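You operate a simulated robot arm through the tools that you are given. There is no shell and no other tool. Be economical: measure what you need, move in short steps, check, and stop when the job is done.

You run a simulated two-armed robot. Do the job below in one go: nothing can be reset, and whatever is moved stays where it is left.

## Task
Wind the spool on the winder full of yellow ribbon.
Fine: the roll goes on the black peg; swing the guide lever off again and put the full spool on the roll shelf. Where these are worked on the way, their far stop is far enough and under half their travel is too little: guide lever.

The check looks at the end state, three seconds after you hand in, the way a careful person would. Anything else that was tipped, shoved, dropped, spilled or broken makes it a failure.

## Robot
Two 6-joint arms with two-finger grippers on one trunk, on a base that drives. Base frame: it is fixed to the floor where the robot stands at the start and does not move with it; the origin is under the middle of the robot, x ahead of it, y to its left, z up. Readings come in m, degrees, newtons and seconds.
The left shoulder is at the start at [0.03, 0.178, 1.263], the right one opposite. With the tool pointing down near the work surface each hand reaches from about 0.6 to 0.68 m from the robot's upright axis, wherever it stands, measured 20 degrees to its own side. Places, roughly: black peg of the winder [0.4, 0.1, 0.9]; guide lever [0.4, 0.2, 0.9]; roll shelf [0.7, 0.3, 1.2]. Payload 2.54 kg a hand.
Tool frame (each hand has its own): the origin (TCP) lies between the finger pads and is the grasp point; the fingertips stand 0.03 m ahead of it; z points along the fingers, y is the line along which they close. The gripper opens to 0.116 m. The gripper's body begins 0.095 m behind the TCP.
Orientation is that of the tool frame in the base frame, as [roll, pitch, yaw] about the fixed x, y, z axes, in that order (R = Rz(yaw) Ry(pitch) Rx(roll)). With the fingers straight down and closing along the base's y, the tool's x points along the base's -x, its y along +y and its z along -z.

## Interface
- The arms move only by the tool play_rows. It takes "left_steps", "right_steps" or both (then of equal length, played together; a hand with none holds still); each is a list that holds one entry, the list of rows, each a list of 7 numbers: the shift along the tool's x, y, z in units of 25 mm (1.0 is 25 mm), then the turn, a rotation vector about the tool's x, y, z in units of 6 degrees (1.0 is 6 degrees), then the opening, from 0 (shut) to 1 (fully open). In form: [[[dx, dy, dz, ax, ay, az, hand], ...]]. A call has 1 to 10 rows; each row shifts and turns the commanded pose from where the row before left it, along the tool's axes as they then stand. A call with a number of a shift or a turn outside -1 to 1 is refused whole. Each row takes 0.2 s and may step no farther than 0.05 m and 8.6 degrees from the row before; otherwise, or with a gripper value out of range, the whole call is refused. A pose out of reach is approached as far as the arm can. The call stops where the force on the tool passes 40 N (or 10 N more than at its start, if that is more) or the arm is blocked; 0.2 s more then pass. Each finger travels about 0.153 m/s and halts on what it meets, pressing with about 42 N; the grip force reading is that of the motor and also rises with nothing between the fingers. The clock runs only during rows and for 0.2 s after the last one: add rows that do not move to give the fingers time. It gives the time, the measured TCP pose, the force on the tool (base axes), the opening and the grip force at its end, in the units of the frame above (readings bear some noise), with the torque about the TCP (base axes, N m) and any sound that the robot's microphone picked up.
- Cameras (640 x 400 px; columns grow to the right, rows downward): "scene" is now at [0.0371, 0.0196, 1.9725]; the picture's right is [0.31, -0.95, 0.00], its down [-0.81, -0.26, -0.53] and it looks along [0.50, 0.17, -0.85] (base axes); focal length 272 px, centre (320, 200). "left" rides on the left gripper at [0.069, 0.015, -0.122] in its tool frame; the picture's right is [-0.21, 0.98, 0.00], its down [-0.83, -0.18, -0.53] and it looks along [-0.52, -0.11, 0.85] (tool axes); focal length 251 px, centre (320, 200). "right" rides on the right gripper at [0.069, -0.015, -0.122] in its tool frame; the picture's right is [0.21, 0.98, 0.00], its down [-0.83, 0.18, -0.53] and it looks along [-0.52, 0.11, 0.85] (tool axes); focal length 251 px, centre (320, 200). There is no depth. A picture from a camera that has moved, and an enlarged one, comes with that camera's place and axes in the base frame and with its lens.
- get_image(camera): a new picture of that camera. The clock stands still meanwhile.
- move_column(by): slides the trunk up (or, below 0, down) by that many m; the arms and the scene camera ride with it, the base frame stays. It gives what a move gives, with no picture.
- steer(legs): drives the robot by 1 to 6 legs, each [ahead, left, turn to the left] in m, m and degrees, along the robot's own axes; the way and the turn of a leg run together, so that a leg with both is an arc; at most 1.5 m and 180 degrees a leg. The arms and the cameras ride along, it lands a little off, and it stops where it bumps. It gives what a move gives.
- aim_head(pan, tilt): turns the head with the scene camera to pan (to the left, within 143 degrees either way) and tilt (down, from -29 to 69), counted from straight ahead of the robot. It gives what a move gives.
- inspect(camera, box): a new picture of the part [left, top, right, bottom] of that camera's present view, enlarged. The clock stands still meanwhile.
- sign_off(): hands the job in; it is judged then, once.

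Work in short steps. Places have to be worked out from the pictures, the camera data and where the tool is seen: move nearer, look again, correct. Check each grasp and each placing, and mend what went wrong. You have 120 turns and 108 pictures in all, those below and enlarged ones among them. Open the grippers and draw the arms clear of the work before you hand the job in, unless the task says otherwise; then end with one line.

The tools are called after "Request:" as name(argument=value, ...) on one line, values as JSON. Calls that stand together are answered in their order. play_rows: Moves the arms, as the interface text tells. Its arguments: {"type":"object","properties":{"left_steps":{"type":"array","items":{"type":"array","items":{"type":"array","items":{"type":"number"}}}},"right_steps":{"type":"array","items":{"type":"array","items":{"type":"array","items":{"type":"number"}}}}},"required":[]} The other tools are called the same way: move_column (by) slides the trunk up or down; steer (legs) drives the base; aim_head (pan, tilt) turns the head that bears the scene camera; get_image (camera) takes a picture; inspect (camera, box) takes an enlarged picture of a part of a camera's view; sign_off () hands the job in.

At the start:

```text
clock: 0.0
left_tool_pos: [0.3078, 0.3832, 1.5584]
left_ee_rot: [180.0, 0.0, -179.9]
left_ft_force: [-0.4, -0.5, 0.0]
left_moment: [0.03, 0.01, 0.03]
left_gripper_width: 0.1159
left_grasp_force: 0.1
right_tool_pos: [0.4918, 0.0589, 1.5391]
right_ee_rot: [-179.9, 0.0, 180.0]
right_ft_force: [-0.4, 0.3, 0.0]
right_moment: [-0.05, -0.01, -0.04]
right_gripper_width: 0.1159
right_grasp_force: 0.0
trunk travel left (down, up): [-0.475, 0.065]
robot x, y, heading: [0.0019, -0.0028, -0.0]
head pan, tilt: [18.1, 57.9]
```

scene: 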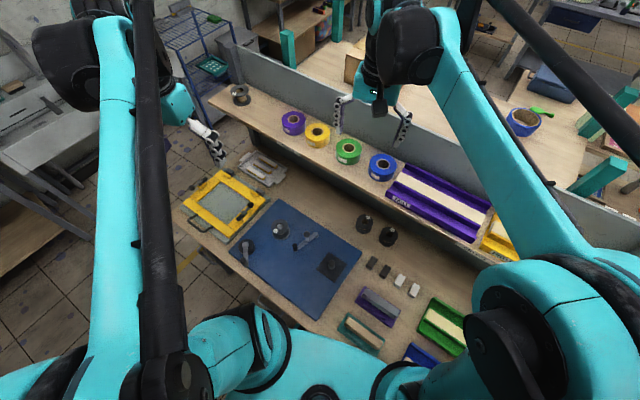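
right: 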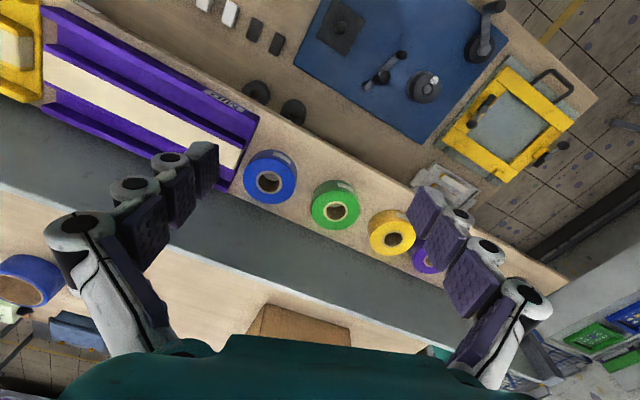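
left: 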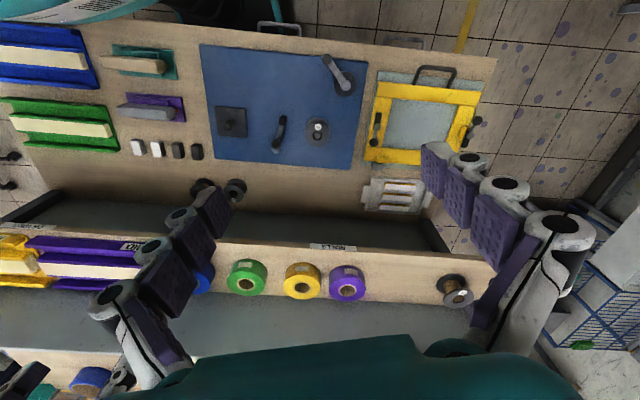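

The winder looks to be the blue board, with rolls on the shelf behind it. I'll enlarge the key areas first.

Request:
inspect(camera="scene", box=[170, 170, 410, 320])

Request:
inspect(camera="left", box=[180, 30, 500, 230])

Request:
inspect(camera="left", box=[180, 200, 500, 400])

Request:
inspect(camera="scene", box=[200, 60, 440, 210])

```text
2.67 times, centred on (290, 245) of scene
camera zoom: at [0.0371, 0.0196, 1.9725], right [0.31, -0.95, 0.0], down [-0.81, -0.26, -0.53], along [0.5, 0.17, -0.85], focal length 727 px, centre (400, 80)
```

zoom: 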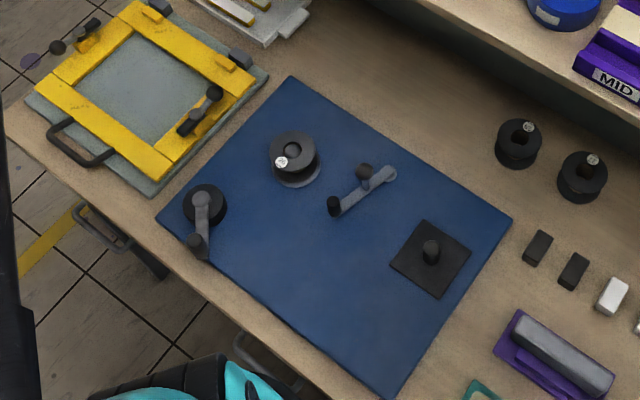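

```text
2.00 times, centred on (340, 130) of left
camera zoom: at [0.2406, 0.3984, 1.68], right [0.21, 0.98, 0.0], down [0.83, -0.18, 0.53], along [0.52, -0.11, -0.85], focal length 503 px, centre (280, 340)
```

zoom: 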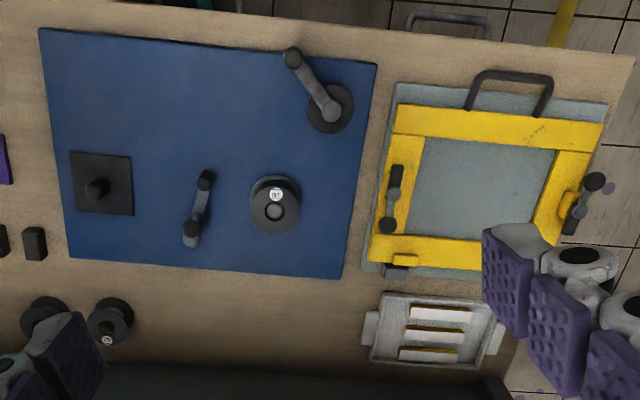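

```text
2.00 times, centred on (340, 300) of left
camera zoom: at [0.2406, 0.3984, 1.68], right [0.21, 0.98, 0.0], down [0.83, -0.18, 0.53], along [0.52, -0.11, -0.85], focal length 503 px, centre (280, 0)
```

zoom: 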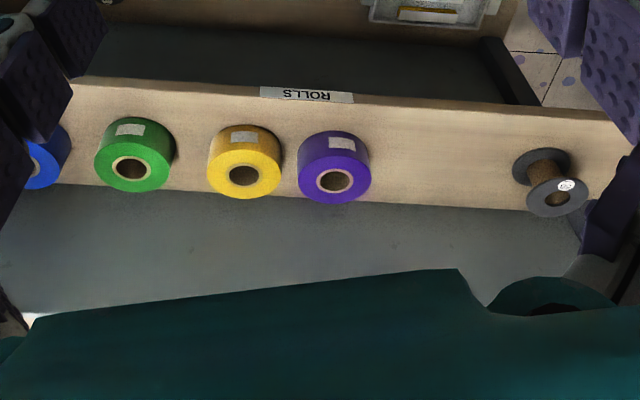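

```text
2.67 times, centred on (320, 135) of scene
camera zoom: at [0.0371, 0.0196, 1.9725], right [0.31, -0.95, 0.0], down [-0.81, -0.26, -0.53], along [0.5, 0.17, -0.85], focal length 727 px, centre (320, 373)
```

zoom: 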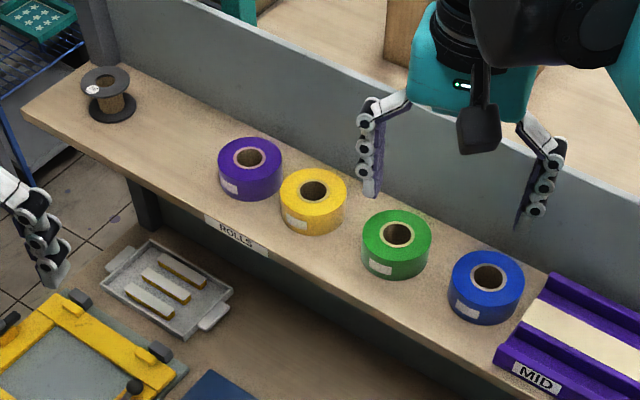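

The shelf and table are turned about -17° to me (yellow roll ≈ [0.71, 0.25, top 1.29], peg ≈ [0.385, 0.093, 0.93]). I'll back off a bit, turn square to the table and move left so the roll falls within the left hand's reach.

Request:
steer(legs=[[-0.12, 0, 0], [0, 0, -17.3], [0, 0.23, 0]])

Request:
aim_head(pan=15, tilt=50)

Request:
get_image(camera="scene")

Request:
get_image(camera="left")

```text
clock: 3.5
left_tool_pos: [0.3547, 0.4877, 1.5589]
left_ee_rot: [-179.9, 0.0, 162.7]
left_ft_force: [-0.3, 1.2, 0.5]
left_moment: [-0.01, -0.01, 0.0]
left_gripper_width: 0.1156
left_grasp_force: 0.1
right_tool_pos: [0.4326, 0.1229, 1.5385]
right_ee_rot: [180.0, 0.1, 162.7]
right_ft_force: [-0.3, 0.6, -0.2]
right_moment: [0.02, -0.04, -0.01]
right_gripper_width: 0.1161
right_grasp_force: 0.1
trunk travel left (down, up): [-0.475, 0.065]
robot x, y, heading: [-0.054, 0.2152, -17.5]
head pan, tilt: [18.1, 57.9]
```

```text
clock: 4.2
left_tool_pos: [0.3533, 0.4894, 1.5566]
left_ee_rot: [180.0, -0.1, 162.7]
left_ft_force: [0.6, 0.4, 0.5]
left_moment: [-0.05, -0.01, -0.03]
left_gripper_width: 0.1162
left_grasp_force: 0.0
right_tool_pos: [0.4326, 0.1254, 1.5392]
right_ee_rot: [-179.9, 0.0, 162.7]
right_ft_force: [0.0, -0.2, -0.6]
right_moment: [-0.02, 0.01, 0.01]
right_gripper_width: 0.1159
right_grasp_force: 0.0
trunk travel left (down, up): [-0.475, 0.065]
robot x, y, heading: [-0.0517, 0.2116, -17.5]
head pan, tilt: [15.0, 50.0]
```

```text
100 pictures are left
camera scene: at [-0.0049, 0.2196, 1.9826], right [-0.04, -1.0, 0.0], down [-0.77, 0.03, -0.64], along [0.64, -0.03, -0.77], focal length 272 px, centre (320, 200)
```

scene: 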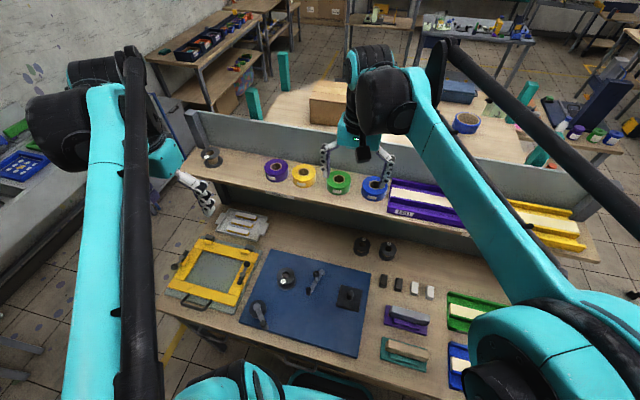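

```text
99 pictures are left
camera left: at [0.2931, 0.5247, 1.6796], right [0.5, 0.87, 0.0], down [0.73, -0.42, 0.53], along [0.46, -0.27, -0.85], focal length 251 px, centre (320, 200)
```

left: 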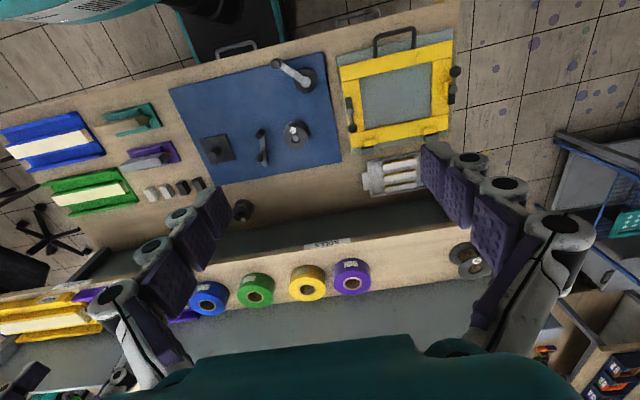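

Roll is ≈[0.71, 0.25, 1.287]. I drive ahead 0.11, then bring the left hand out toward it up high while moving the right hand away to the right.

Request:
steer(legs=[[0.11, 0, 0]])

Request:
play_rows(left_steps=[[[-1, -0.45, 0, 0, 0, 0, 1], [-1, -0.45, 0, 0, 0, 0, 1], [-1, -0.45, 0, 0, 0, 0, 1], [-1, -0.45, 0, 0, 0, 0, 1], [-1, -0.45, 0, 0, 0, 0, 1], [-1, -0.45, 0, 0, 0, 0, 1], [-1, -0.45, 0, 0, 0, 0, 1], [-1, -0.45, 0, 0, 0, 0, 1], [-1, -0.45, 0, 0, 0, 0, 1], [-1, -0.45, 0, 0, 0, 0, 1]]], right_steps=[[[0, -1, 0, 0, 0, 0, 1], [0, -1, 0, 0, 0, 0, 1], [0, -1, 0, 0, 0, 0, 1], [0, -1, 0, 0, 0, 0, 1], [0, -1, 0, 0, 0, 0, 1], [0, -1, 0, 0, 0, 0, 1], [0, -1, 0, 0, 0, 0, 1], [0, -1, 0, 0, 0, 0, 1], [0, -1, 0, 0, 0, 0, 1], [0, -1, 0, 0, 0, 0, 1]]])

```text
clock: 5.4
left_tool_pos: [0.4594, 0.4549, 1.5583]
left_ee_rot: [180.0, 0.0, 162.7]
left_ft_force: [-0.8, 0.3, 0.5]
left_moment: [0.0, -0.04, -0.03]
left_gripper_width: 0.116
left_grasp_force: 0.1
right_tool_pos: [0.5382, 0.0912, 1.5383]
right_ee_rot: [179.9, -0.1, 162.6]
right_ft_force: [0.2, 0.3, 0.0]
right_moment: [0.01, 0.02, -0.02]
right_gripper_width: 0.1159
right_grasp_force: 0.1
trunk travel left (down, up): [-0.475, 0.065]
robot x, y, heading: [0.0518, 0.18, -17.3]
head pan, tilt: [15.0, 50.0]
```

```text
clock: 7.6
left_tool_pos: [0.6666, 0.2698, 1.5577]
left_ee_rot: [179.9, -0.1, 162.8]
left_ft_force: [0.1, -0.4, -0.5]
left_moment: [0.01, 0.03, -0.03]
left_gripper_width: 0.1162
left_grasp_force: 0.1
right_tool_pos: [0.4646, -0.1492, 1.5387]
right_ee_rot: [-179.9, -0.2, 162.6]
right_ft_force: [0.6, -0.1, 0.0]
right_moment: [0.04, 0.01, -0.01]
right_gripper_width: 0.116
right_grasp_force: 0.0
trunk travel left (down, up): [-0.475, 0.065]
robot x, y, heading: [0.0525, 0.1803, -17.2]
head pan, tilt: [15.0, 50.0]
```

The arm reached it. Now I turn the hand so the fingers close across the shelf depth (clear of the neighbouring rolls), going down a little.

Request:
play_rows(left_steps=[[[0, 0, 0.4, 0, 0, 1, 1], [0, 0, 0.4, 0, 0, 1, 1], [0, 0, 0.4, 0, 0, 1, 1], [0, 0, 0.4, 0, 0, 1, 1], [0, 0, 0.4, 0, 0, 1, 1], [0, 0, 0.4, 0, 0, 1, 1], [0, 0, 0.4, 0, 0, 1, 1], [0, 0, 0.4, 0, 0, 1, 1], [0, 0, 0.4, 0, 0, 1, 1], [0, 0, 0.4, 0, 0, 1, 1]]])

Request:
play_rows(left_steps=[[[0, 0, 0, 0, 0, 1, 1], [0, 0, 0, 0, 0, 1, 1], [0, 0, 0, 0, 0, 1, 1], [0, 0, 0, 0, 0, 1, 1], [0, 0, 0, 0, 0, 1, 1]]])

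Request:
get_image(camera="left")

Request:
get_image(camera="scene")

```text
clock: 9.8
left_tool_pos: [0.664, 0.2734, 1.456]
left_ee_rot: [-180.0, 0.0, 102.5]
left_ft_force: [-0.1, -0.3, 0.2]
left_moment: [0.02, 0.02, 0.0]
left_gripper_width: 0.116
left_grasp_force: 0.0
right_tool_pos: [0.4651, -0.1476, 1.5396]
right_ee_rot: [180.0, 0.0, 162.6]
right_ft_force: [-0.4, 0.1, 0.1]
right_moment: [-0.03, 0.03, -0.02]
right_gripper_width: 0.1163
right_grasp_force: 0.1
trunk travel left (down, up): [-0.475, 0.065]
robot x, y, heading: [0.051, 0.1806, -17.6]
head pan, tilt: [15.0, 50.0]
```

```text
clock: 11.0
left_tool_pos: [0.6636, 0.2743, 1.4579]
left_ee_rot: [180.0, 0.0, 72.6]
left_ft_force: [0.3, -0.9, -0.4]
left_moment: [0.0, 0.0, -0.02]
left_gripper_width: 0.116
left_grasp_force: 0.1
right_tool_pos: [0.4651, -0.1485, 1.5393]
right_ee_rot: [-180.0, 0.0, 162.5]
right_ft_force: [-0.1, 0.2, -0.2]
right_moment: [0.01, -0.02, 0.02]
right_gripper_width: 0.1159
right_grasp_force: 0.1
trunk travel left (down, up): [-0.475, 0.065]
robot x, y, heading: [0.051, 0.1797, -17.4]
head pan, tilt: [15.0, 50.0]
```

```text
98 pictures are left
camera left: at [0.7011, 0.3347, 1.5798], right [0.87, -0.5, 0.0], down [-0.42, -0.73, 0.53], along [-0.27, -0.46, -0.85], focal length 251 px, centre (320, 200)
```

left: 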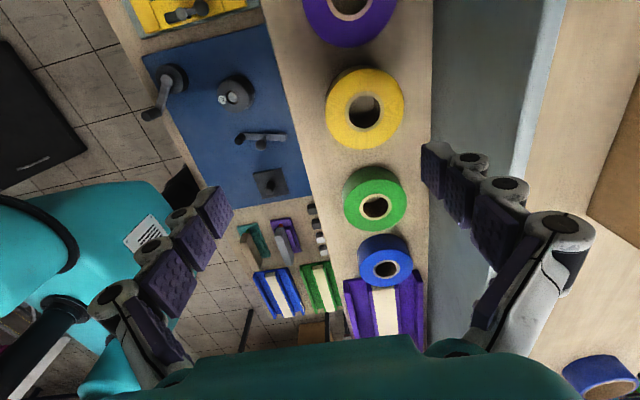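

```text
97 pictures are left
camera scene: at [0.1013, 0.1847, 1.9827], right [-0.04, -1.0, 0.0], down [-0.77, 0.03, -0.64], along [0.64, -0.03, -0.77], focal length 272 px, centre (320, 200)
```

scene: 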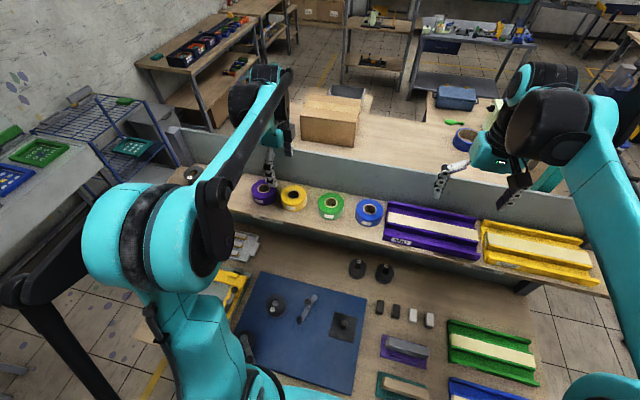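

Roll centre measures [0.710, 0.254]. I centre over it and lower to about 1.36, then look again.

Request:
play_rows(left_steps=[[[-0.1, 1, 0, 0, 0, 0, 1], [-0.12, 1, 0, 0, 0, 0, 1], [0, 0, 1, 0, 0, 0, 1], [0, 0, 1, 0, 0, 0, 1], [0, 0, 1, 0, 0, 0, 1], [0, 0, 1, 0, 0, 0, 1]]])

Request:
get_image(camera="left")

Request:
inspect(camera="scene", box=[200, 140, 400, 265])

```text
clock: 12.4
left_tool_pos: [0.7104, 0.2533, 1.3562]
left_ee_rot: [180.0, 0.0, 72.7]
left_ft_force: [-0.3, 0.8, 0.1]
left_moment: [-0.01, 0.01, 0.01]
left_gripper_width: 0.1157
left_grasp_force: 0.0
right_tool_pos: [0.4644, -0.1485, 1.5397]
right_ee_rot: [180.0, 0.0, 162.6]
right_ft_force: [0.2, 0.6, 0.0]
right_moment: [0.01, 0.03, 0.0]
right_gripper_width: 0.1162
right_grasp_force: 0.1
trunk travel left (down, up): [-0.475, 0.065]
robot x, y, heading: [0.0503, 0.1797, -17.3]
head pan, tilt: [15.0, 50.0]
```

```text
96 pictures are left
camera left: at [0.7476, 0.3148, 1.4784], right [0.87, -0.5, 0.0], down [-0.42, -0.73, 0.53], along [-0.27, -0.46, -0.85], focal length 251 px, centre (320, 200)
```

left: 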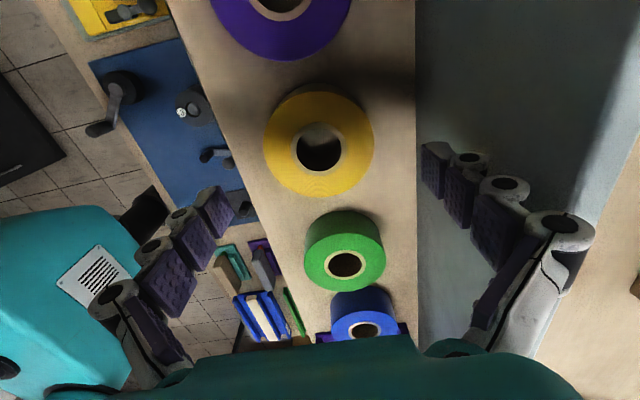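

```text
3.20 times, centred on (300, 202) of scene
camera zoom: at [0.1014, 0.1851, 1.9827], right [-0.04, -1.0, 0.0], down [-0.77, 0.03, -0.64], along [0.64, -0.03, -0.77], focal length 872 px, centre (384, 192)
```

zoom: 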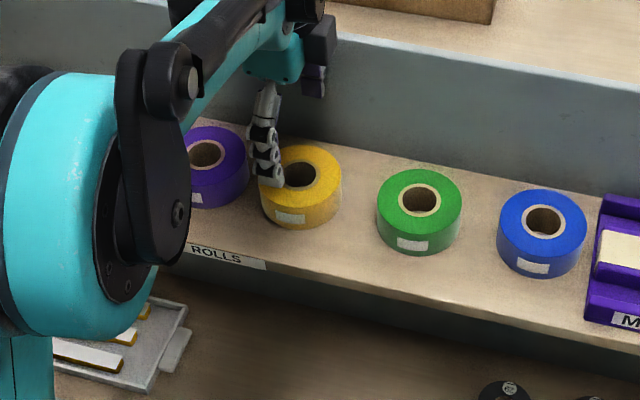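

Centre confirmed at [0.710, 0.254]; roll about 40 mm tall so shelf ≈1.245. I lower to TCP ≈1.287 and close.

Request:
play_rows(left_steps=[[[0, 0, 1, 0, 0, 0, 1], [0, 0, 1, 0, 0, 0, 1], [0, 0, 0.6, 0, 0, 0, 1]]])

Request:
get_image(camera="left")

Request:
inspect(camera="scene", box=[240, 150, 360, 225])

```text
clock: 13.2
left_tool_pos: [0.7106, 0.2516, 1.2909]
left_ee_rot: [180.0, -0.1, 72.7]
left_ft_force: [0.2, 0.4, -0.6]
left_moment: [-0.04, -0.01, -0.01]
left_gripper_width: 0.1161
left_grasp_force: 0.1
right_tool_pos: [0.4644, -0.1483, 1.5391]
right_ee_rot: [179.9, 0.0, 162.6]
right_ft_force: [0.0, 0.6, 0.5]
right_moment: [-0.01, -0.03, -0.01]
right_gripper_width: 0.116
right_grasp_force: 0.1
trunk travel left (down, up): [-0.475, 0.065]
robot x, y, heading: [0.0501, 0.1827, -17.1]
head pan, tilt: [15.0, 50.0]
```

```text
94 pictures are left
camera left: at [0.7478, 0.3141, 1.4133], right [0.87, -0.5, 0.0], down [-0.42, -0.73, 0.53], along [-0.27, -0.46, -0.85], focal length 251 px, centre (320, 200)
```

left: 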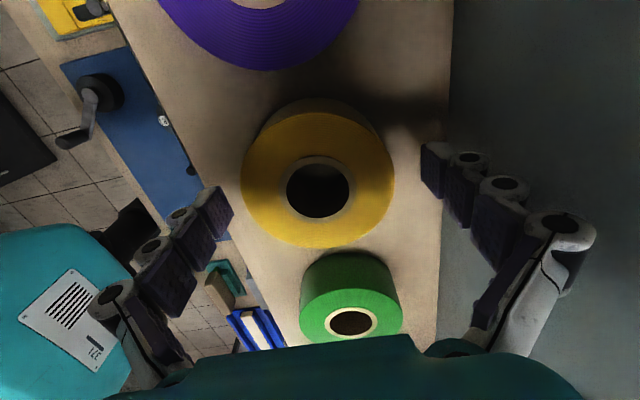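

```text
5.33 times, centred on (300, 188) of scene
camera zoom: at [0.1015, 0.1847, 1.9827], right [-0.04, -1.0, 0.0], down [-0.77, 0.03, -0.64], along [0.64, -0.03, -0.77], focal length 1453 px, centre (427, 267)
```

zoom: 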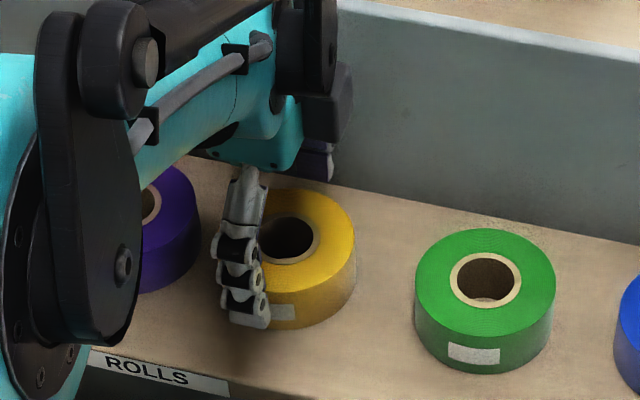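

Hand is centred over the roll. Down 8 mm more, then close and wait.

Request:
play_rows(left_steps=[[[0, 0, 0.32, 0, 0, 0, 1], [0, 0, 0, 0, 0, 0, 0.5], [0, 0, 0, 0, 0, 0, 0.5], [0, 0, 0, 0, 0, 0, 0.2], [0, 0, 0, 0, 0, 0, 0.2]]])

Request:
play_rows(left_steps=[[[0, 0, -0.4, 0, 0, 0, 0.2], [0, 0, -1, 0, 0, 0, 0.2], [0, 0, -1, 0, 0, 0, 0.2], [0, 0, -1, 0, 0, 0, 0.2]]])

Request:
get_image(camera="left")

```text
clock: 14.4
left_tool_pos: [0.7111, 0.2524, 1.2837]
left_ee_rot: [180.0, 0.1, 72.7]
left_ft_force: [2.2, 2.3, 8.8]
left_moment: [0.11, 0.27, -0.04]
left_gripper_width: 0.0862
left_grasp_force: 41.6
right_tool_pos: [0.464, -0.1481, 1.54]
right_ee_rot: [-180.0, 0.1, 162.7]
right_ft_force: [-0.3, -0.4, 0.1]
right_moment: [0.01, -0.01, -0.01]
right_gripper_width: 0.116
right_grasp_force: 0.0
trunk travel left (down, up): [-0.475, 0.065]
robot x, y, heading: [0.0491, 0.1792, -17.3]
head pan, tilt: [15.0, 50.0]
```

```text
clock: 15.4
left_tool_pos: [0.7106, 0.2519, 1.3704]
left_ee_rot: [180.0, 0.1, 72.8]
left_ft_force: [0.1, 0.5, -1.4]
left_moment: [0.02, -0.01, -0.01]
left_gripper_width: 0.0863
left_grasp_force: 42.2
right_tool_pos: [0.4638, -0.1471, 1.5393]
right_ee_rot: [179.9, 0.0, 162.5]
right_ft_force: [-0.6, -0.1, 0.0]
right_moment: [0.02, 0.0, 0.02]
right_gripper_width: 0.1161
right_grasp_force: 0.0
trunk travel left (down, up): [-0.475, 0.065]
robot x, y, heading: [0.0489, 0.1827, -17.2]
head pan, tilt: [15.0, 50.0]
```

```text
92 pictures are left
camera left: at [0.7457, 0.3137, 1.493], right [0.87, -0.5, 0.0], down [-0.42, -0.73, 0.53], along [-0.26, -0.46, -0.85], focal length 251 px, centre (320, 200)
```

left: 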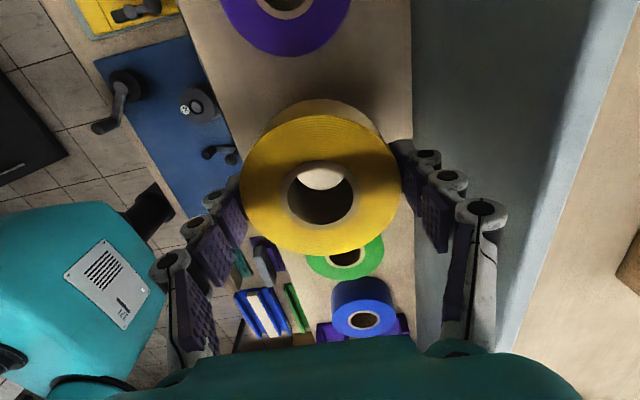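

Roll is held (width 0.086, grip 42 N). Drive back and right so the peg comes under the left hand's zone, then look.

Request:
steer(legs=[[-0.265, 0, 0], [0, -0.25, 0]])

Request:
get_image(camera="left")

Request:
get_image(camera="scene")

Request:
get_image(camera="right")

```text
clock: 18.8
left_tool_pos: [0.3767, 0.088, 1.371]
left_ee_rot: [-180.0, 0.0, 72.3]
left_ft_force: [0.8, 0.5, -1.1]
left_moment: [-0.01, 0.0, -0.01]
left_gripper_width: 0.0865
left_grasp_force: 42.2
right_tool_pos: [0.1298, -0.3119, 1.5393]
right_ee_rot: [179.9, 0.0, 162.3]
right_ft_force: [0.0, 0.1, 0.4]
right_moment: [0.03, 0.0, 0.0]
right_gripper_width: 0.116
right_grasp_force: 0.0
trunk travel left (down, up): [-0.475, 0.065]
robot x, y, heading: [-0.2821, 0.0199, -17.7]
head pan, tilt: [15.0, 50.0]
```

```text
91 pictures are left
camera left: at [0.4137, 0.1487, 1.4923], right [0.87, -0.5, 0.0], down [-0.42, -0.73, 0.53], along [-0.27, -0.46, -0.85], focal length 251 px, centre (320, 200)
```

left: 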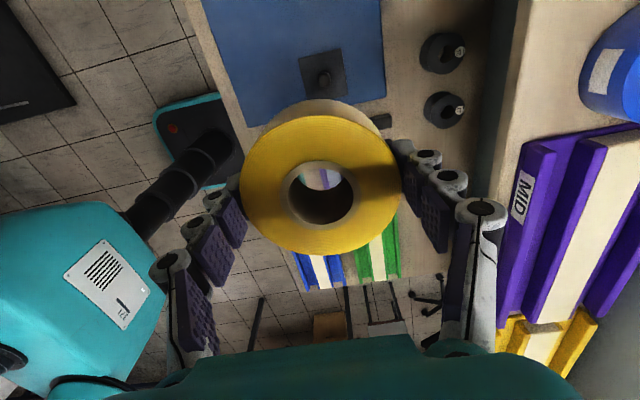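

```text
90 pictures are left
camera scene: at [-0.2318, 0.0233, 1.9826], right [-0.05, -1.0, 0.0], down [-0.77, 0.03, -0.64], along [0.64, -0.03, -0.77], focal length 272 px, centre (320, 200)
```

scene: 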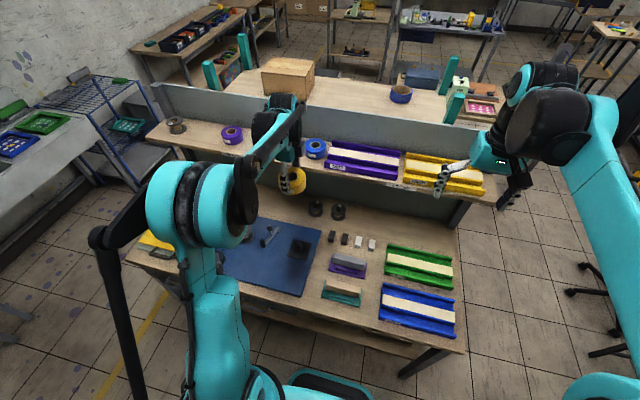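

```text
89 pictures are left
camera right: at [0.0593, -0.305, 1.6612], right [0.09, 1.0, 0.0], down [0.84, -0.08, 0.53], along [0.53, -0.05, -0.85], focal length 251 px, centre (320, 200)
```

right: 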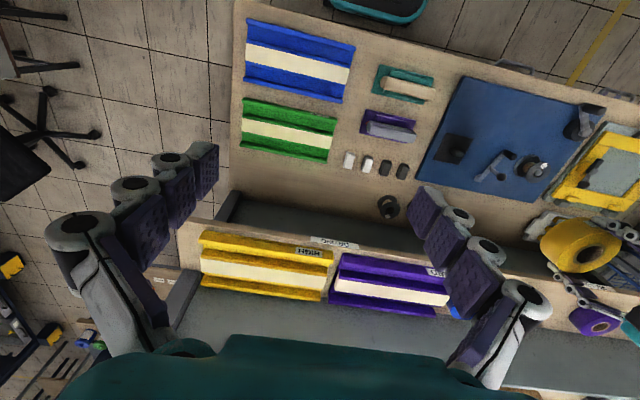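

Peg measures about [0.388, 0.096]. I lower the trunk 0.30 so the roll hangs about 0.1 above the peg, and look closely.

Request:
move_column(by=-0.3)

Request:
get_image(camera="left")

Request:
get_image(camera="scene")

Request:
get_image(camera="right")

```text
clock: 21.8
left_tool_pos: [0.3771, 0.0861, 1.0713]
left_ee_rot: [179.9, 0.0, 72.4]
left_ft_force: [-1.2, -0.4, -1.7]
left_moment: [-0.01, -0.01, -0.04]
left_gripper_width: 0.0864
left_grasp_force: 41.8
right_tool_pos: [0.1291, -0.3131, 1.2388]
right_ee_rot: [180.0, 0.0, 162.3]
right_ft_force: [-0.6, -0.4, 0.0]
right_moment: [0.02, 0.03, -0.01]
right_gripper_width: 0.1159
right_grasp_force: 0.1
trunk travel left (down, up): [-0.175, 0.365]
robot x, y, heading: [-0.2809, 0.0204, -17.7]
head pan, tilt: [15.0, 50.0]
```

```text
88 pictures are left
camera left: at [0.4134, 0.1478, 1.1926], right [0.87, -0.5, 0.0], down [-0.42, -0.73, 0.53], along [-0.27, -0.46, -0.85], focal length 251 px, centre (320, 200)
```

left: 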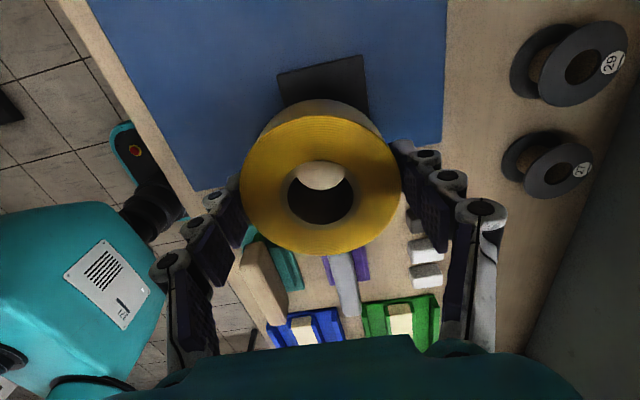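

```text
87 pictures are left
camera scene: at [-0.2322, 0.0221, 1.6828], right [-0.05, -1.0, 0.0], down [-0.77, 0.04, -0.64], along [0.64, -0.03, -0.77], focal length 272 px, centre (320, 200)
```

scene: 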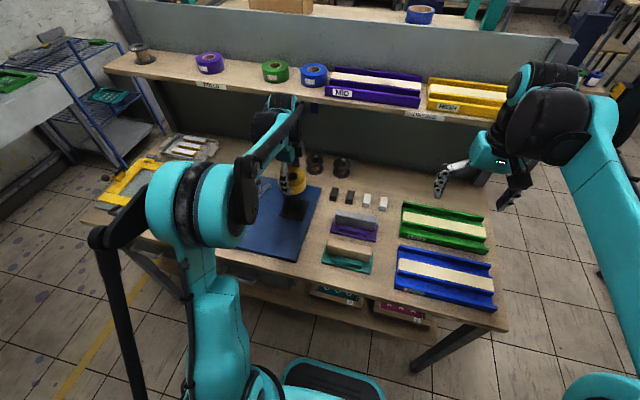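

```text
86 pictures are left
camera right: at [0.0589, -0.3059, 1.3612], right [0.09, 1.0, 0.0], down [0.84, -0.08, 0.53], along [0.53, -0.05, -0.85], focal length 251 px, centre (320, 200)
```

right: 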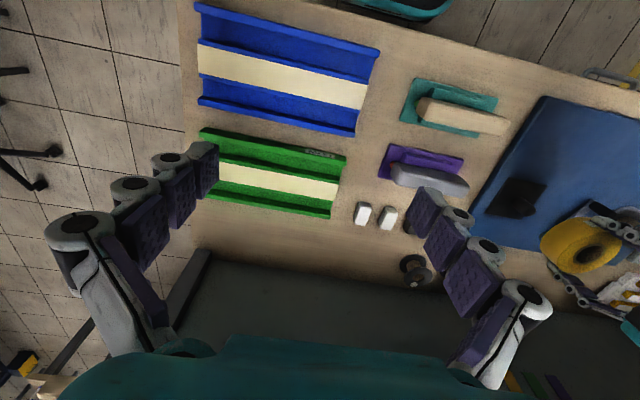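

The roll now hides the peg. I shift the hand 50 mm aside so the peg is seen from close by and measure it relative to the hand.

Request:
play_rows(left_steps=[[[-1, 0.4, 0, 0, 0, 0, 0.2], [-1, 0, 0, 0, 0, 0, 0.2], [0, 0, 0, 0, 0, 0, 0.2]]])

Request:
inspect(camera="left", box=[220, 0, 420, 125])

Request:
inspect(camera="left", box=[220, 90, 420, 215])

```text
clock: 22.6
left_tool_pos: [0.3724, 0.0359, 1.0698]
left_ee_rot: [180.0, 0.0, 72.3]
left_ft_force: [0.4, 0.6, -1.6]
left_moment: [-0.02, 0.02, -0.01]
left_gripper_width: 0.0864
left_grasp_force: 41.8
right_tool_pos: [0.1291, -0.3125, 1.239]
right_ee_rot: [180.0, 0.0, 162.3]
right_ft_force: [-0.1, -1.1, -0.4]
right_moment: [0.0, 0.0, -0.01]
right_gripper_width: 0.1161
right_grasp_force: 0.1
trunk travel left (down, up): [-0.175, 0.365]
robot x, y, heading: [-0.2791, 0.0181, -17.6]
head pan, tilt: [15.0, 50.0]
```

```text
3.20 times, centred on (320, 62) of left
camera zoom: at [0.4088, 0.097, 1.1927], right [0.87, -0.5, 0.0], down [-0.42, -0.73, 0.53], along [-0.27, -0.46, -0.85], focal length 805 px, centre (320, 640)
```

zoom: 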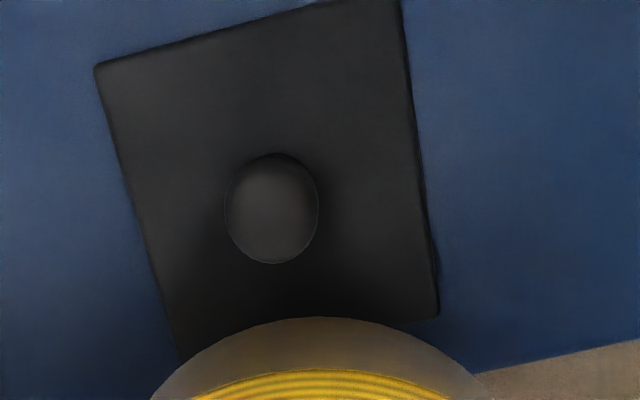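

```text
3.20 times, centred on (320, 152) of left
camera zoom: at [0.4088, 0.097, 1.1927], right [0.87, -0.5, 0.0], down [-0.42, -0.73, 0.53], along [-0.27, -0.46, -0.85], focal length 805 px, centre (320, 352)
```

zoom: 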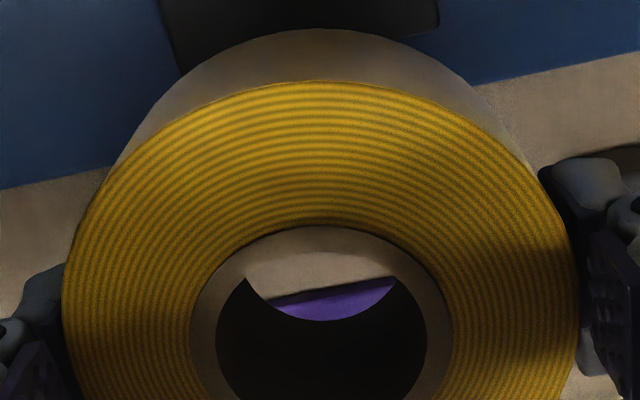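

Near view puts the peg at tool offset x +0.0555, y −0.002 from the grip point. I go 60 mm lower to refine that.

Request:
play_rows(left_steps=[[[0, 0, 0.8, 0, 0, 0, 0.2], [0, 0, 0.8, 0, 0, 0, 0.2], [0, 0, 0.8, 0, 0, 0, 0.2], [0, 0, 0, 0, 0, 0, 0.2]]])

Request:
get_image(camera="left")

Request:
inspect(camera="left", box=[220, 0, 420, 125])

Request:
inspect(camera="scene", box=[220, 110, 380, 210])

```text
clock: 23.6
left_tool_pos: [0.3709, 0.0348, 1.0106]
left_ee_rot: [-180.0, 0.0, 72.4]
left_ft_force: [0.4, 0.0, -1.5]
left_moment: [0.0, -0.04, 0.03]
left_gripper_width: 0.0865
left_grasp_force: 42.4
right_tool_pos: [0.1281, -0.3127, 1.2389]
right_ee_rot: [180.0, 0.0, 162.2]
right_ft_force: [-0.1, 0.2, -0.1]
right_moment: [0.02, -0.04, -0.03]
right_gripper_width: 0.1162
right_grasp_force: 0.0
trunk travel left (down, up): [-0.175, 0.365]
robot x, y, heading: [-0.2813, 0.0157, -17.7]
head pan, tilt: [15.0, 50.0]
```

```text
83 pictures are left
camera left: at [0.4076, 0.0963, 1.1331], right [0.87, -0.5, 0.0], down [-0.42, -0.73, 0.53], along [-0.27, -0.46, -0.85], focal length 251 px, centre (320, 200)
```

left: 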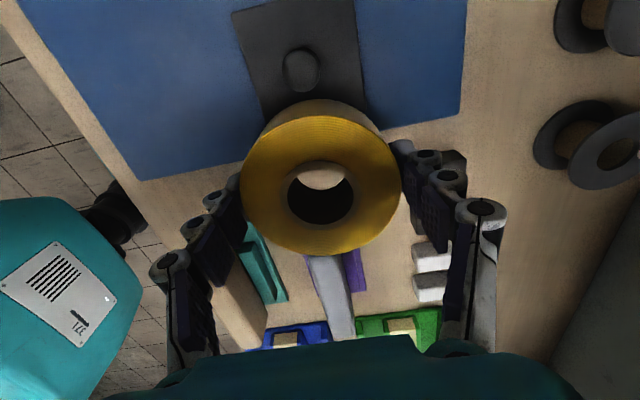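

```text
3.20 times, centred on (320, 62) of left
camera zoom: at [0.4076, 0.0963, 1.1331], right [0.87, -0.5, 0.0], down [-0.42, -0.73, 0.53], along [-0.27, -0.46, -0.85], focal length 805 px, centre (320, 640)
```

zoom: 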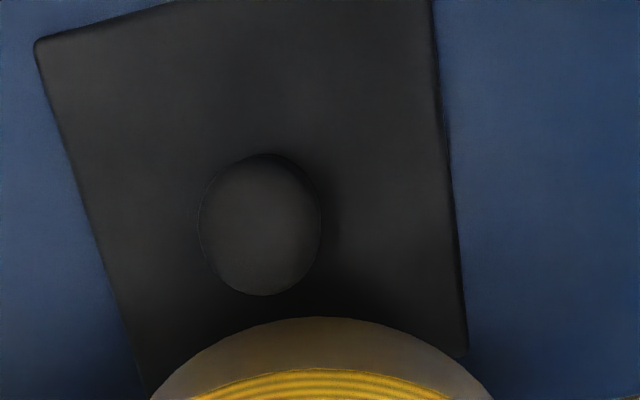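

```text
4.00 times, centred on (300, 160) of scene
camera zoom: at [-0.2325, 0.022, 1.6827], right [-0.05, -1.0, 0.0], down [-0.77, 0.04, -0.64], along [0.64, -0.03, -0.77], focal length 1090 px, centre (400, 360)
```

zoom: 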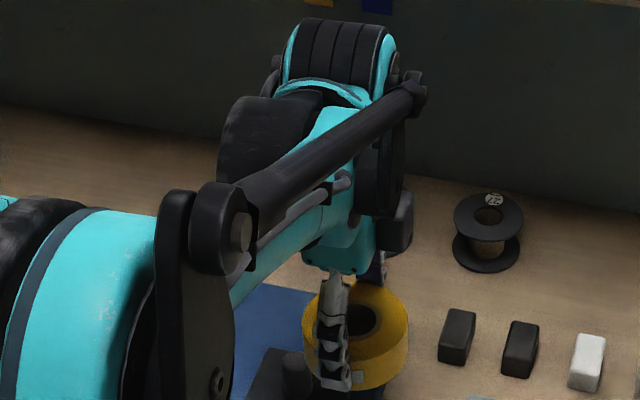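

Peg: top z≈0.940, 26 mm thick, at tool offset (+0.056, −0.001); the hole is ~36 mm. Shift over it and lower in short rows.

Request:
play_rows(left_steps=[[[1, -0.05, 0, 0, 0, 0, 0.2], [1, 0, 0, 0, 0, 0, 0.2], [0.27, 0, 0, 0, 0, 0, 0.2], [0, 0, 0.4, 0, 0, 0, 0.2], [0, 0, 0.4, 0, 0, 0, 0.2], [0, 0, 0.4, 0, 0, 0, 0.2], [0, 0, 0.3, 0, 0, 0, 0.2]]])

Request:
get_image(camera="left")

Request:
inspect(camera="left", box=[240, 100, 400, 200])

```text
clock: 25.2
left_tool_pos: [0.3861, 0.0889, 0.9723]
left_ee_rot: [180.0, 0.0, 72.4]
left_ft_force: [0.0, 0.1, -1.5]
left_moment: [0.01, 0.01, -0.01]
left_gripper_width: 0.0865
left_grasp_force: 41.6
right_tool_pos: [0.1293, -0.3125, 1.2391]
right_ee_rot: [179.9, 0.0, 162.4]
right_ft_force: [0.3, 0.1, 0.5]
right_moment: [-0.01, 0.02, 0.0]
right_gripper_width: 0.1161
right_grasp_force: 0.0
trunk travel left (down, up): [-0.175, 0.365]
robot x, y, heading: [-0.2823, 0.0211, -17.6]
head pan, tilt: [15.0, 50.0]
```

```text
80 pictures are left
camera left: at [0.424, 0.1509, 1.095], right [0.87, -0.5, 0.0], down [-0.42, -0.73, 0.53], along [-0.27, -0.46, -0.85], focal length 251 px, centre (320, 200)
```

left: 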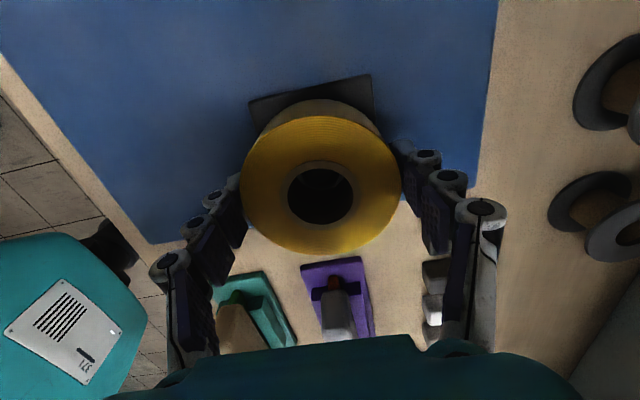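

```text
4.00 times, centred on (320, 150) of left
camera zoom: at [0.424, 0.1509, 1.095], right [0.87, -0.5, 0.0], down [-0.42, -0.73, 0.53], along [-0.27, -0.46, -0.85], focal length 1006 px, centre (320, 400)
```

zoom: 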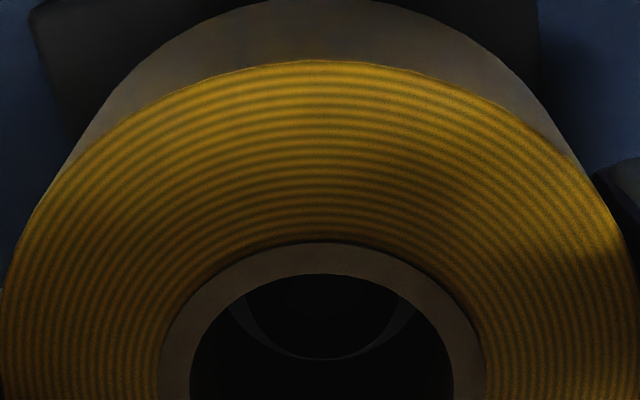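

No contact force so far and the bottom should just be past the peg tip. Continue down in small steps.

Request:
play_rows(left_steps=[[[0, 0, 0.3, 0, 0, 0, 0.2], [0, 0, 0.3, 0, 0, 0, 0.2], [0, 0, 0.3, 0, 0, 0, 0.2], [0, 0, 0.2, 0, 0, 0, 0.2]]])

Request:
inspect(camera="left", box=[220, 80, 420, 205])

```text
clock: 26.2
left_tool_pos: [0.3878, 0.0918, 0.9448]
left_ee_rot: [179.9, 0.0, 72.4]
left_ft_force: [-0.1, -0.1, -0.8]
left_moment: [-0.03, -0.02, -0.01]
left_gripper_width: 0.0865
left_grasp_force: 42.0
right_tool_pos: [0.1287, -0.312, 1.2404]
right_ee_rot: [-180.0, 0.0, 162.3]
right_ft_force: [0.9, 0.1, 0.6]
right_moment: [0.01, 0.0, 0.01]
right_gripper_width: 0.1159
right_grasp_force: 0.0
trunk travel left (down, up): [-0.175, 0.365]
robot x, y, heading: [-0.2828, 0.0209, -17.6]
head pan, tilt: [15.0, 50.0]
```

```text
3.20 times, centred on (320, 142) of left
camera zoom: at [0.4242, 0.1516, 1.0675], right [0.87, -0.5, 0.0], down [-0.42, -0.73, 0.53], along [-0.27, -0.46, -0.85], focal length 805 px, centre (320, 384)
```

zoom: 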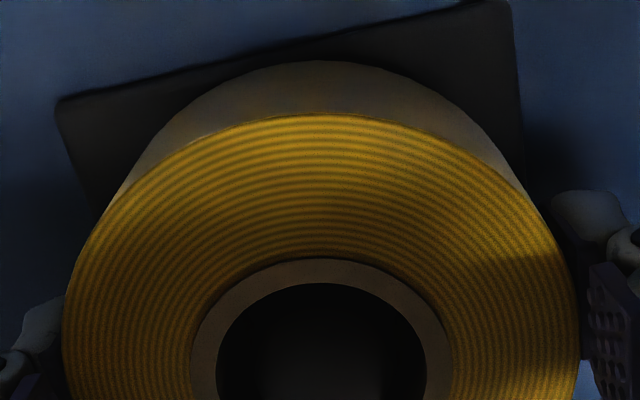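

Peg fills the hole dimly with no force – it's going on. I keep lowering until contact.

Request:
play_rows(left_steps=[[[0, 0, 0.2, 0, 0, 0, 0.2], [0, 0, 0.2, 0, 0, 0, 0.2], [0, 0, 0.2, 0, 0, 0, 0.2]]])

Request:
get_image(camera="left")

Request:
inspect(camera="scene", box=[240, 150, 360, 225])

```text
clock: 26.9
left_tool_pos: [0.3885, 0.0903, 0.9363]
left_ee_rot: [179.5, -0.1, 72.3]
left_ft_force: [-0.7, 1.1, 22.6]
left_moment: [-0.23, -0.22, -0.04]
left_gripper_width: 0.0864
left_grasp_force: 41.8
right_tool_pos: [0.1275, -0.3127, 1.2402]
right_ee_rot: [179.9, 0.1, 162.2]
right_ft_force: [0.2, 0.7, 1.0]
right_moment: [0.03, 0.02, 0.02]
right_gripper_width: 0.1159
right_grasp_force: 0.0
trunk travel left (down, up): [-0.175, 0.365]
robot x, y, heading: [-0.2807, 0.0183, -17.3]
head pan, tilt: [15.0, 50.0]
stopped in row 3 (left hand): the force on the tool passed its limit at 46 N (the readings are from after the stop); the commanded pose is now the measured one
```

```text
77 pictures are left
camera left: at [0.4232, 0.1515, 1.0598], right [0.87, -0.5, 0.01], down [-0.43, -0.73, 0.53], along [-0.26, -0.46, -0.85], focal length 251 px, centre (320, 200)
```

left: 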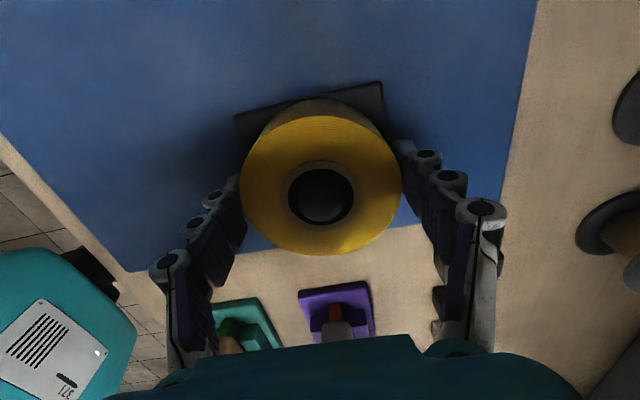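

```text
5.33 times, centred on (300, 188) of scene
camera zoom: at [-0.2348, 0.0217, 1.683], right [-0.05, -1.0, 0.0], down [-0.76, 0.04, -0.64], along [0.64, -0.03, -0.77], focal length 1453 px, centre (427, 267)
```

zoom: 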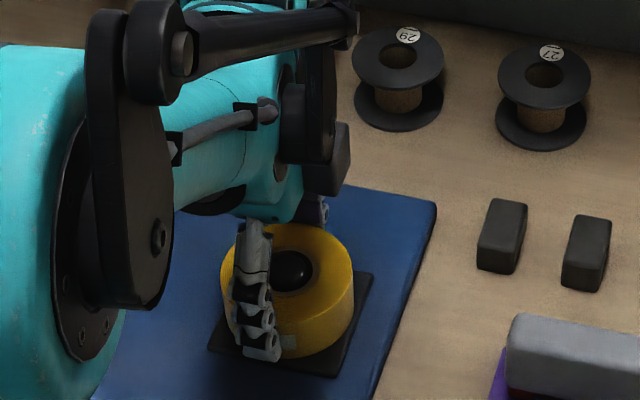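

Roll sits on the plate with the peg through the hole. Open (gently) and lift off.

Request:
play_rows(left_steps=[[[0, 0, 0, 0, 0, 0, 0.9], [0, 0, 0, 0, 0, 0, 1], [0, 0, 0, 0, 0, 0, 1], [0, 0, -0.6, 0, 0, 0, 1], [0, 0, -1, 0, 0, 0, 1], [0, 0, -1, 0, 0, 0, 1], [0, 0, -1, 0, 0, 0, 1], [0, 0, -1, 0, 0, 0, 1], [0, 0, -1, 0, 0, 0, 1]]])

Request:
get_image(camera="left")

Request:
get_image(camera="scene")

```text
clock: 28.9
left_tool_pos: [0.3878, 0.0889, 1.0787]
left_ee_rot: [179.8, -0.2, 72.4]
left_ft_force: [0.6, 0.5, -0.2]
left_moment: [0.05, -0.03, 0.05]
left_gripper_width: 0.116
left_grasp_force: 0.0
right_tool_pos: [0.1285, -0.3131, 1.2408]
right_ee_rot: [180.0, 0.1, 162.4]
right_ft_force: [-0.1, 1.1, 0.3]
right_moment: [-0.02, -0.02, -0.03]
right_gripper_width: 0.1161
right_grasp_force: 0.0
trunk travel left (down, up): [-0.175, 0.365]
robot x, y, heading: [-0.2807, 0.0138, -17.6]
head pan, tilt: [15.0, 50.0]
```

```text
75 pictures are left
camera left: at [0.4239, 0.1516, 1.1998], right [0.87, -0.5, 0.0], down [-0.43, -0.73, 0.53], along [-0.26, -0.46, -0.85], focal length 251 px, centre (320, 200)
```

left: 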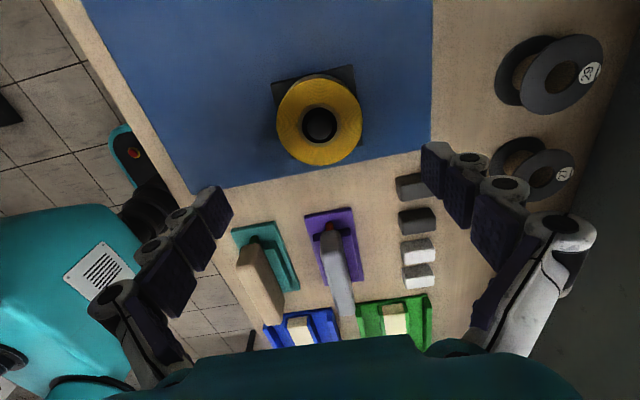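

```text
74 pictures are left
camera scene: at [-0.2326, 0.022, 1.6827], right [-0.05, -1.0, 0.0], down [-0.77, 0.04, -0.64], along [0.64, -0.03, -0.77], focal length 272 px, centre (320, 200)
```

scene: 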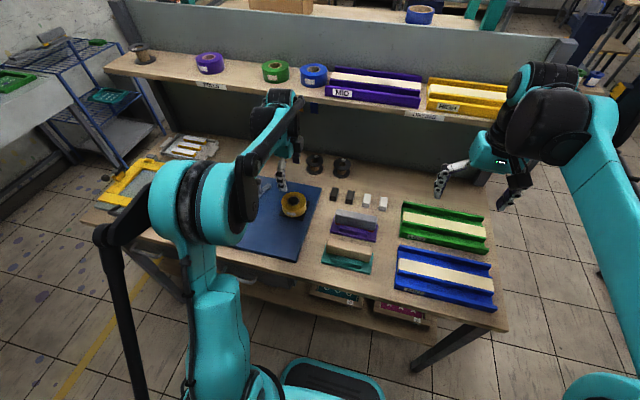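

The roll is seated on the peg. Next the guide lever (around [0.41–0.49, 0.19–0.26]); I drive left 0.15 to bring the hand over it and look.

Request:
steer(legs=[[0, 0.15, 0]])

Request:
get_image(camera="left")

Request:
inspect(camera="left", box=[220, 0, 440, 138])

Request:
get_image(camera="right")

```text
clock: 30.3
left_tool_pos: [0.4348, 0.2364, 1.0752]
left_ee_rot: [179.7, 0.0, 72.5]
left_ft_force: [0.6, 0.7, -0.2]
left_moment: [-0.05, 0.0, -0.02]
left_gripper_width: 0.1163
left_grasp_force: 0.1
right_tool_pos: [0.175, -0.1666, 1.2401]
right_ee_rot: [-179.9, 0.0, 162.4]
right_ft_force: [-0.2, 0.2, -0.3]
right_moment: [-0.1, 0.01, -0.02]
right_gripper_width: 0.1162
right_grasp_force: 0.1
trunk travel left (down, up): [-0.175, 0.365]
robot x, y, heading: [-0.2345, 0.1649, -17.6]
head pan, tilt: [15.0, 50.0]
```

```text
73 pictures are left
camera left: at [0.4704, 0.2977, 1.1988], right [0.87, -0.5, 0.0], down [-0.42, -0.73, 0.53], along [-0.26, -0.46, -0.85], focal length 251 px, centre (320, 200)
```

left: 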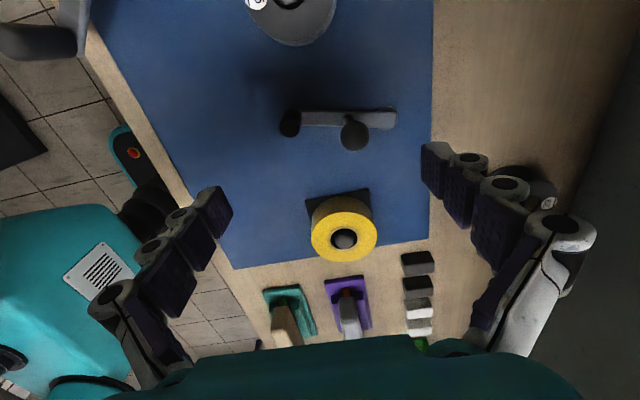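

```text
2.90 times, centred on (330, 69) of left
camera zoom: at [0.4704, 0.2977, 1.1988], right [0.87, -0.5, 0.0], down [-0.42, -0.73, 0.53], along [-0.26, -0.46, -0.85], focal length 729 px, centre (291, 580)
```

zoom: 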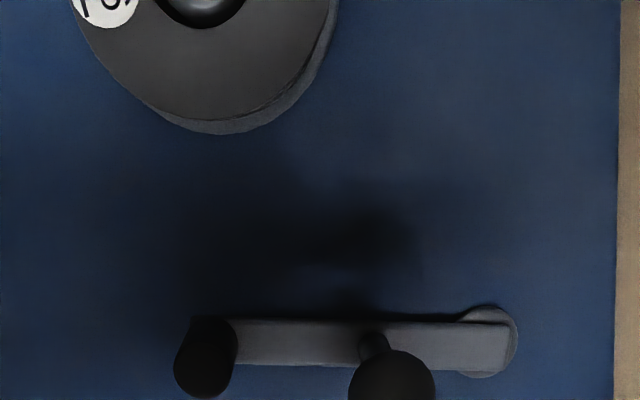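

```text
71 pictures are left
camera right: at [0.1057, -0.1602, 1.3613], right [0.09, 1.0, 0.0], down [0.84, -0.08, 0.53], along [0.53, -0.05, -0.85], focal length 251 px, centre (320, 200)
```

right: 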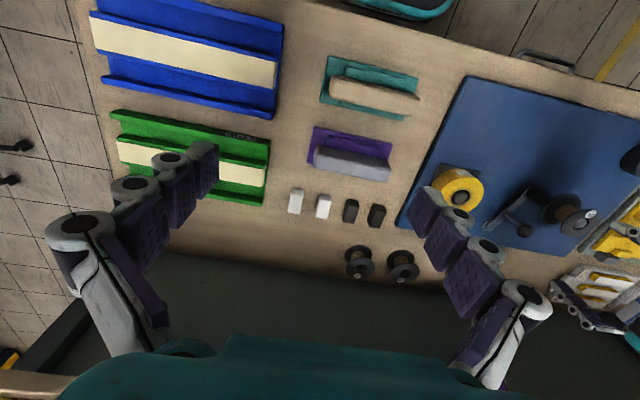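

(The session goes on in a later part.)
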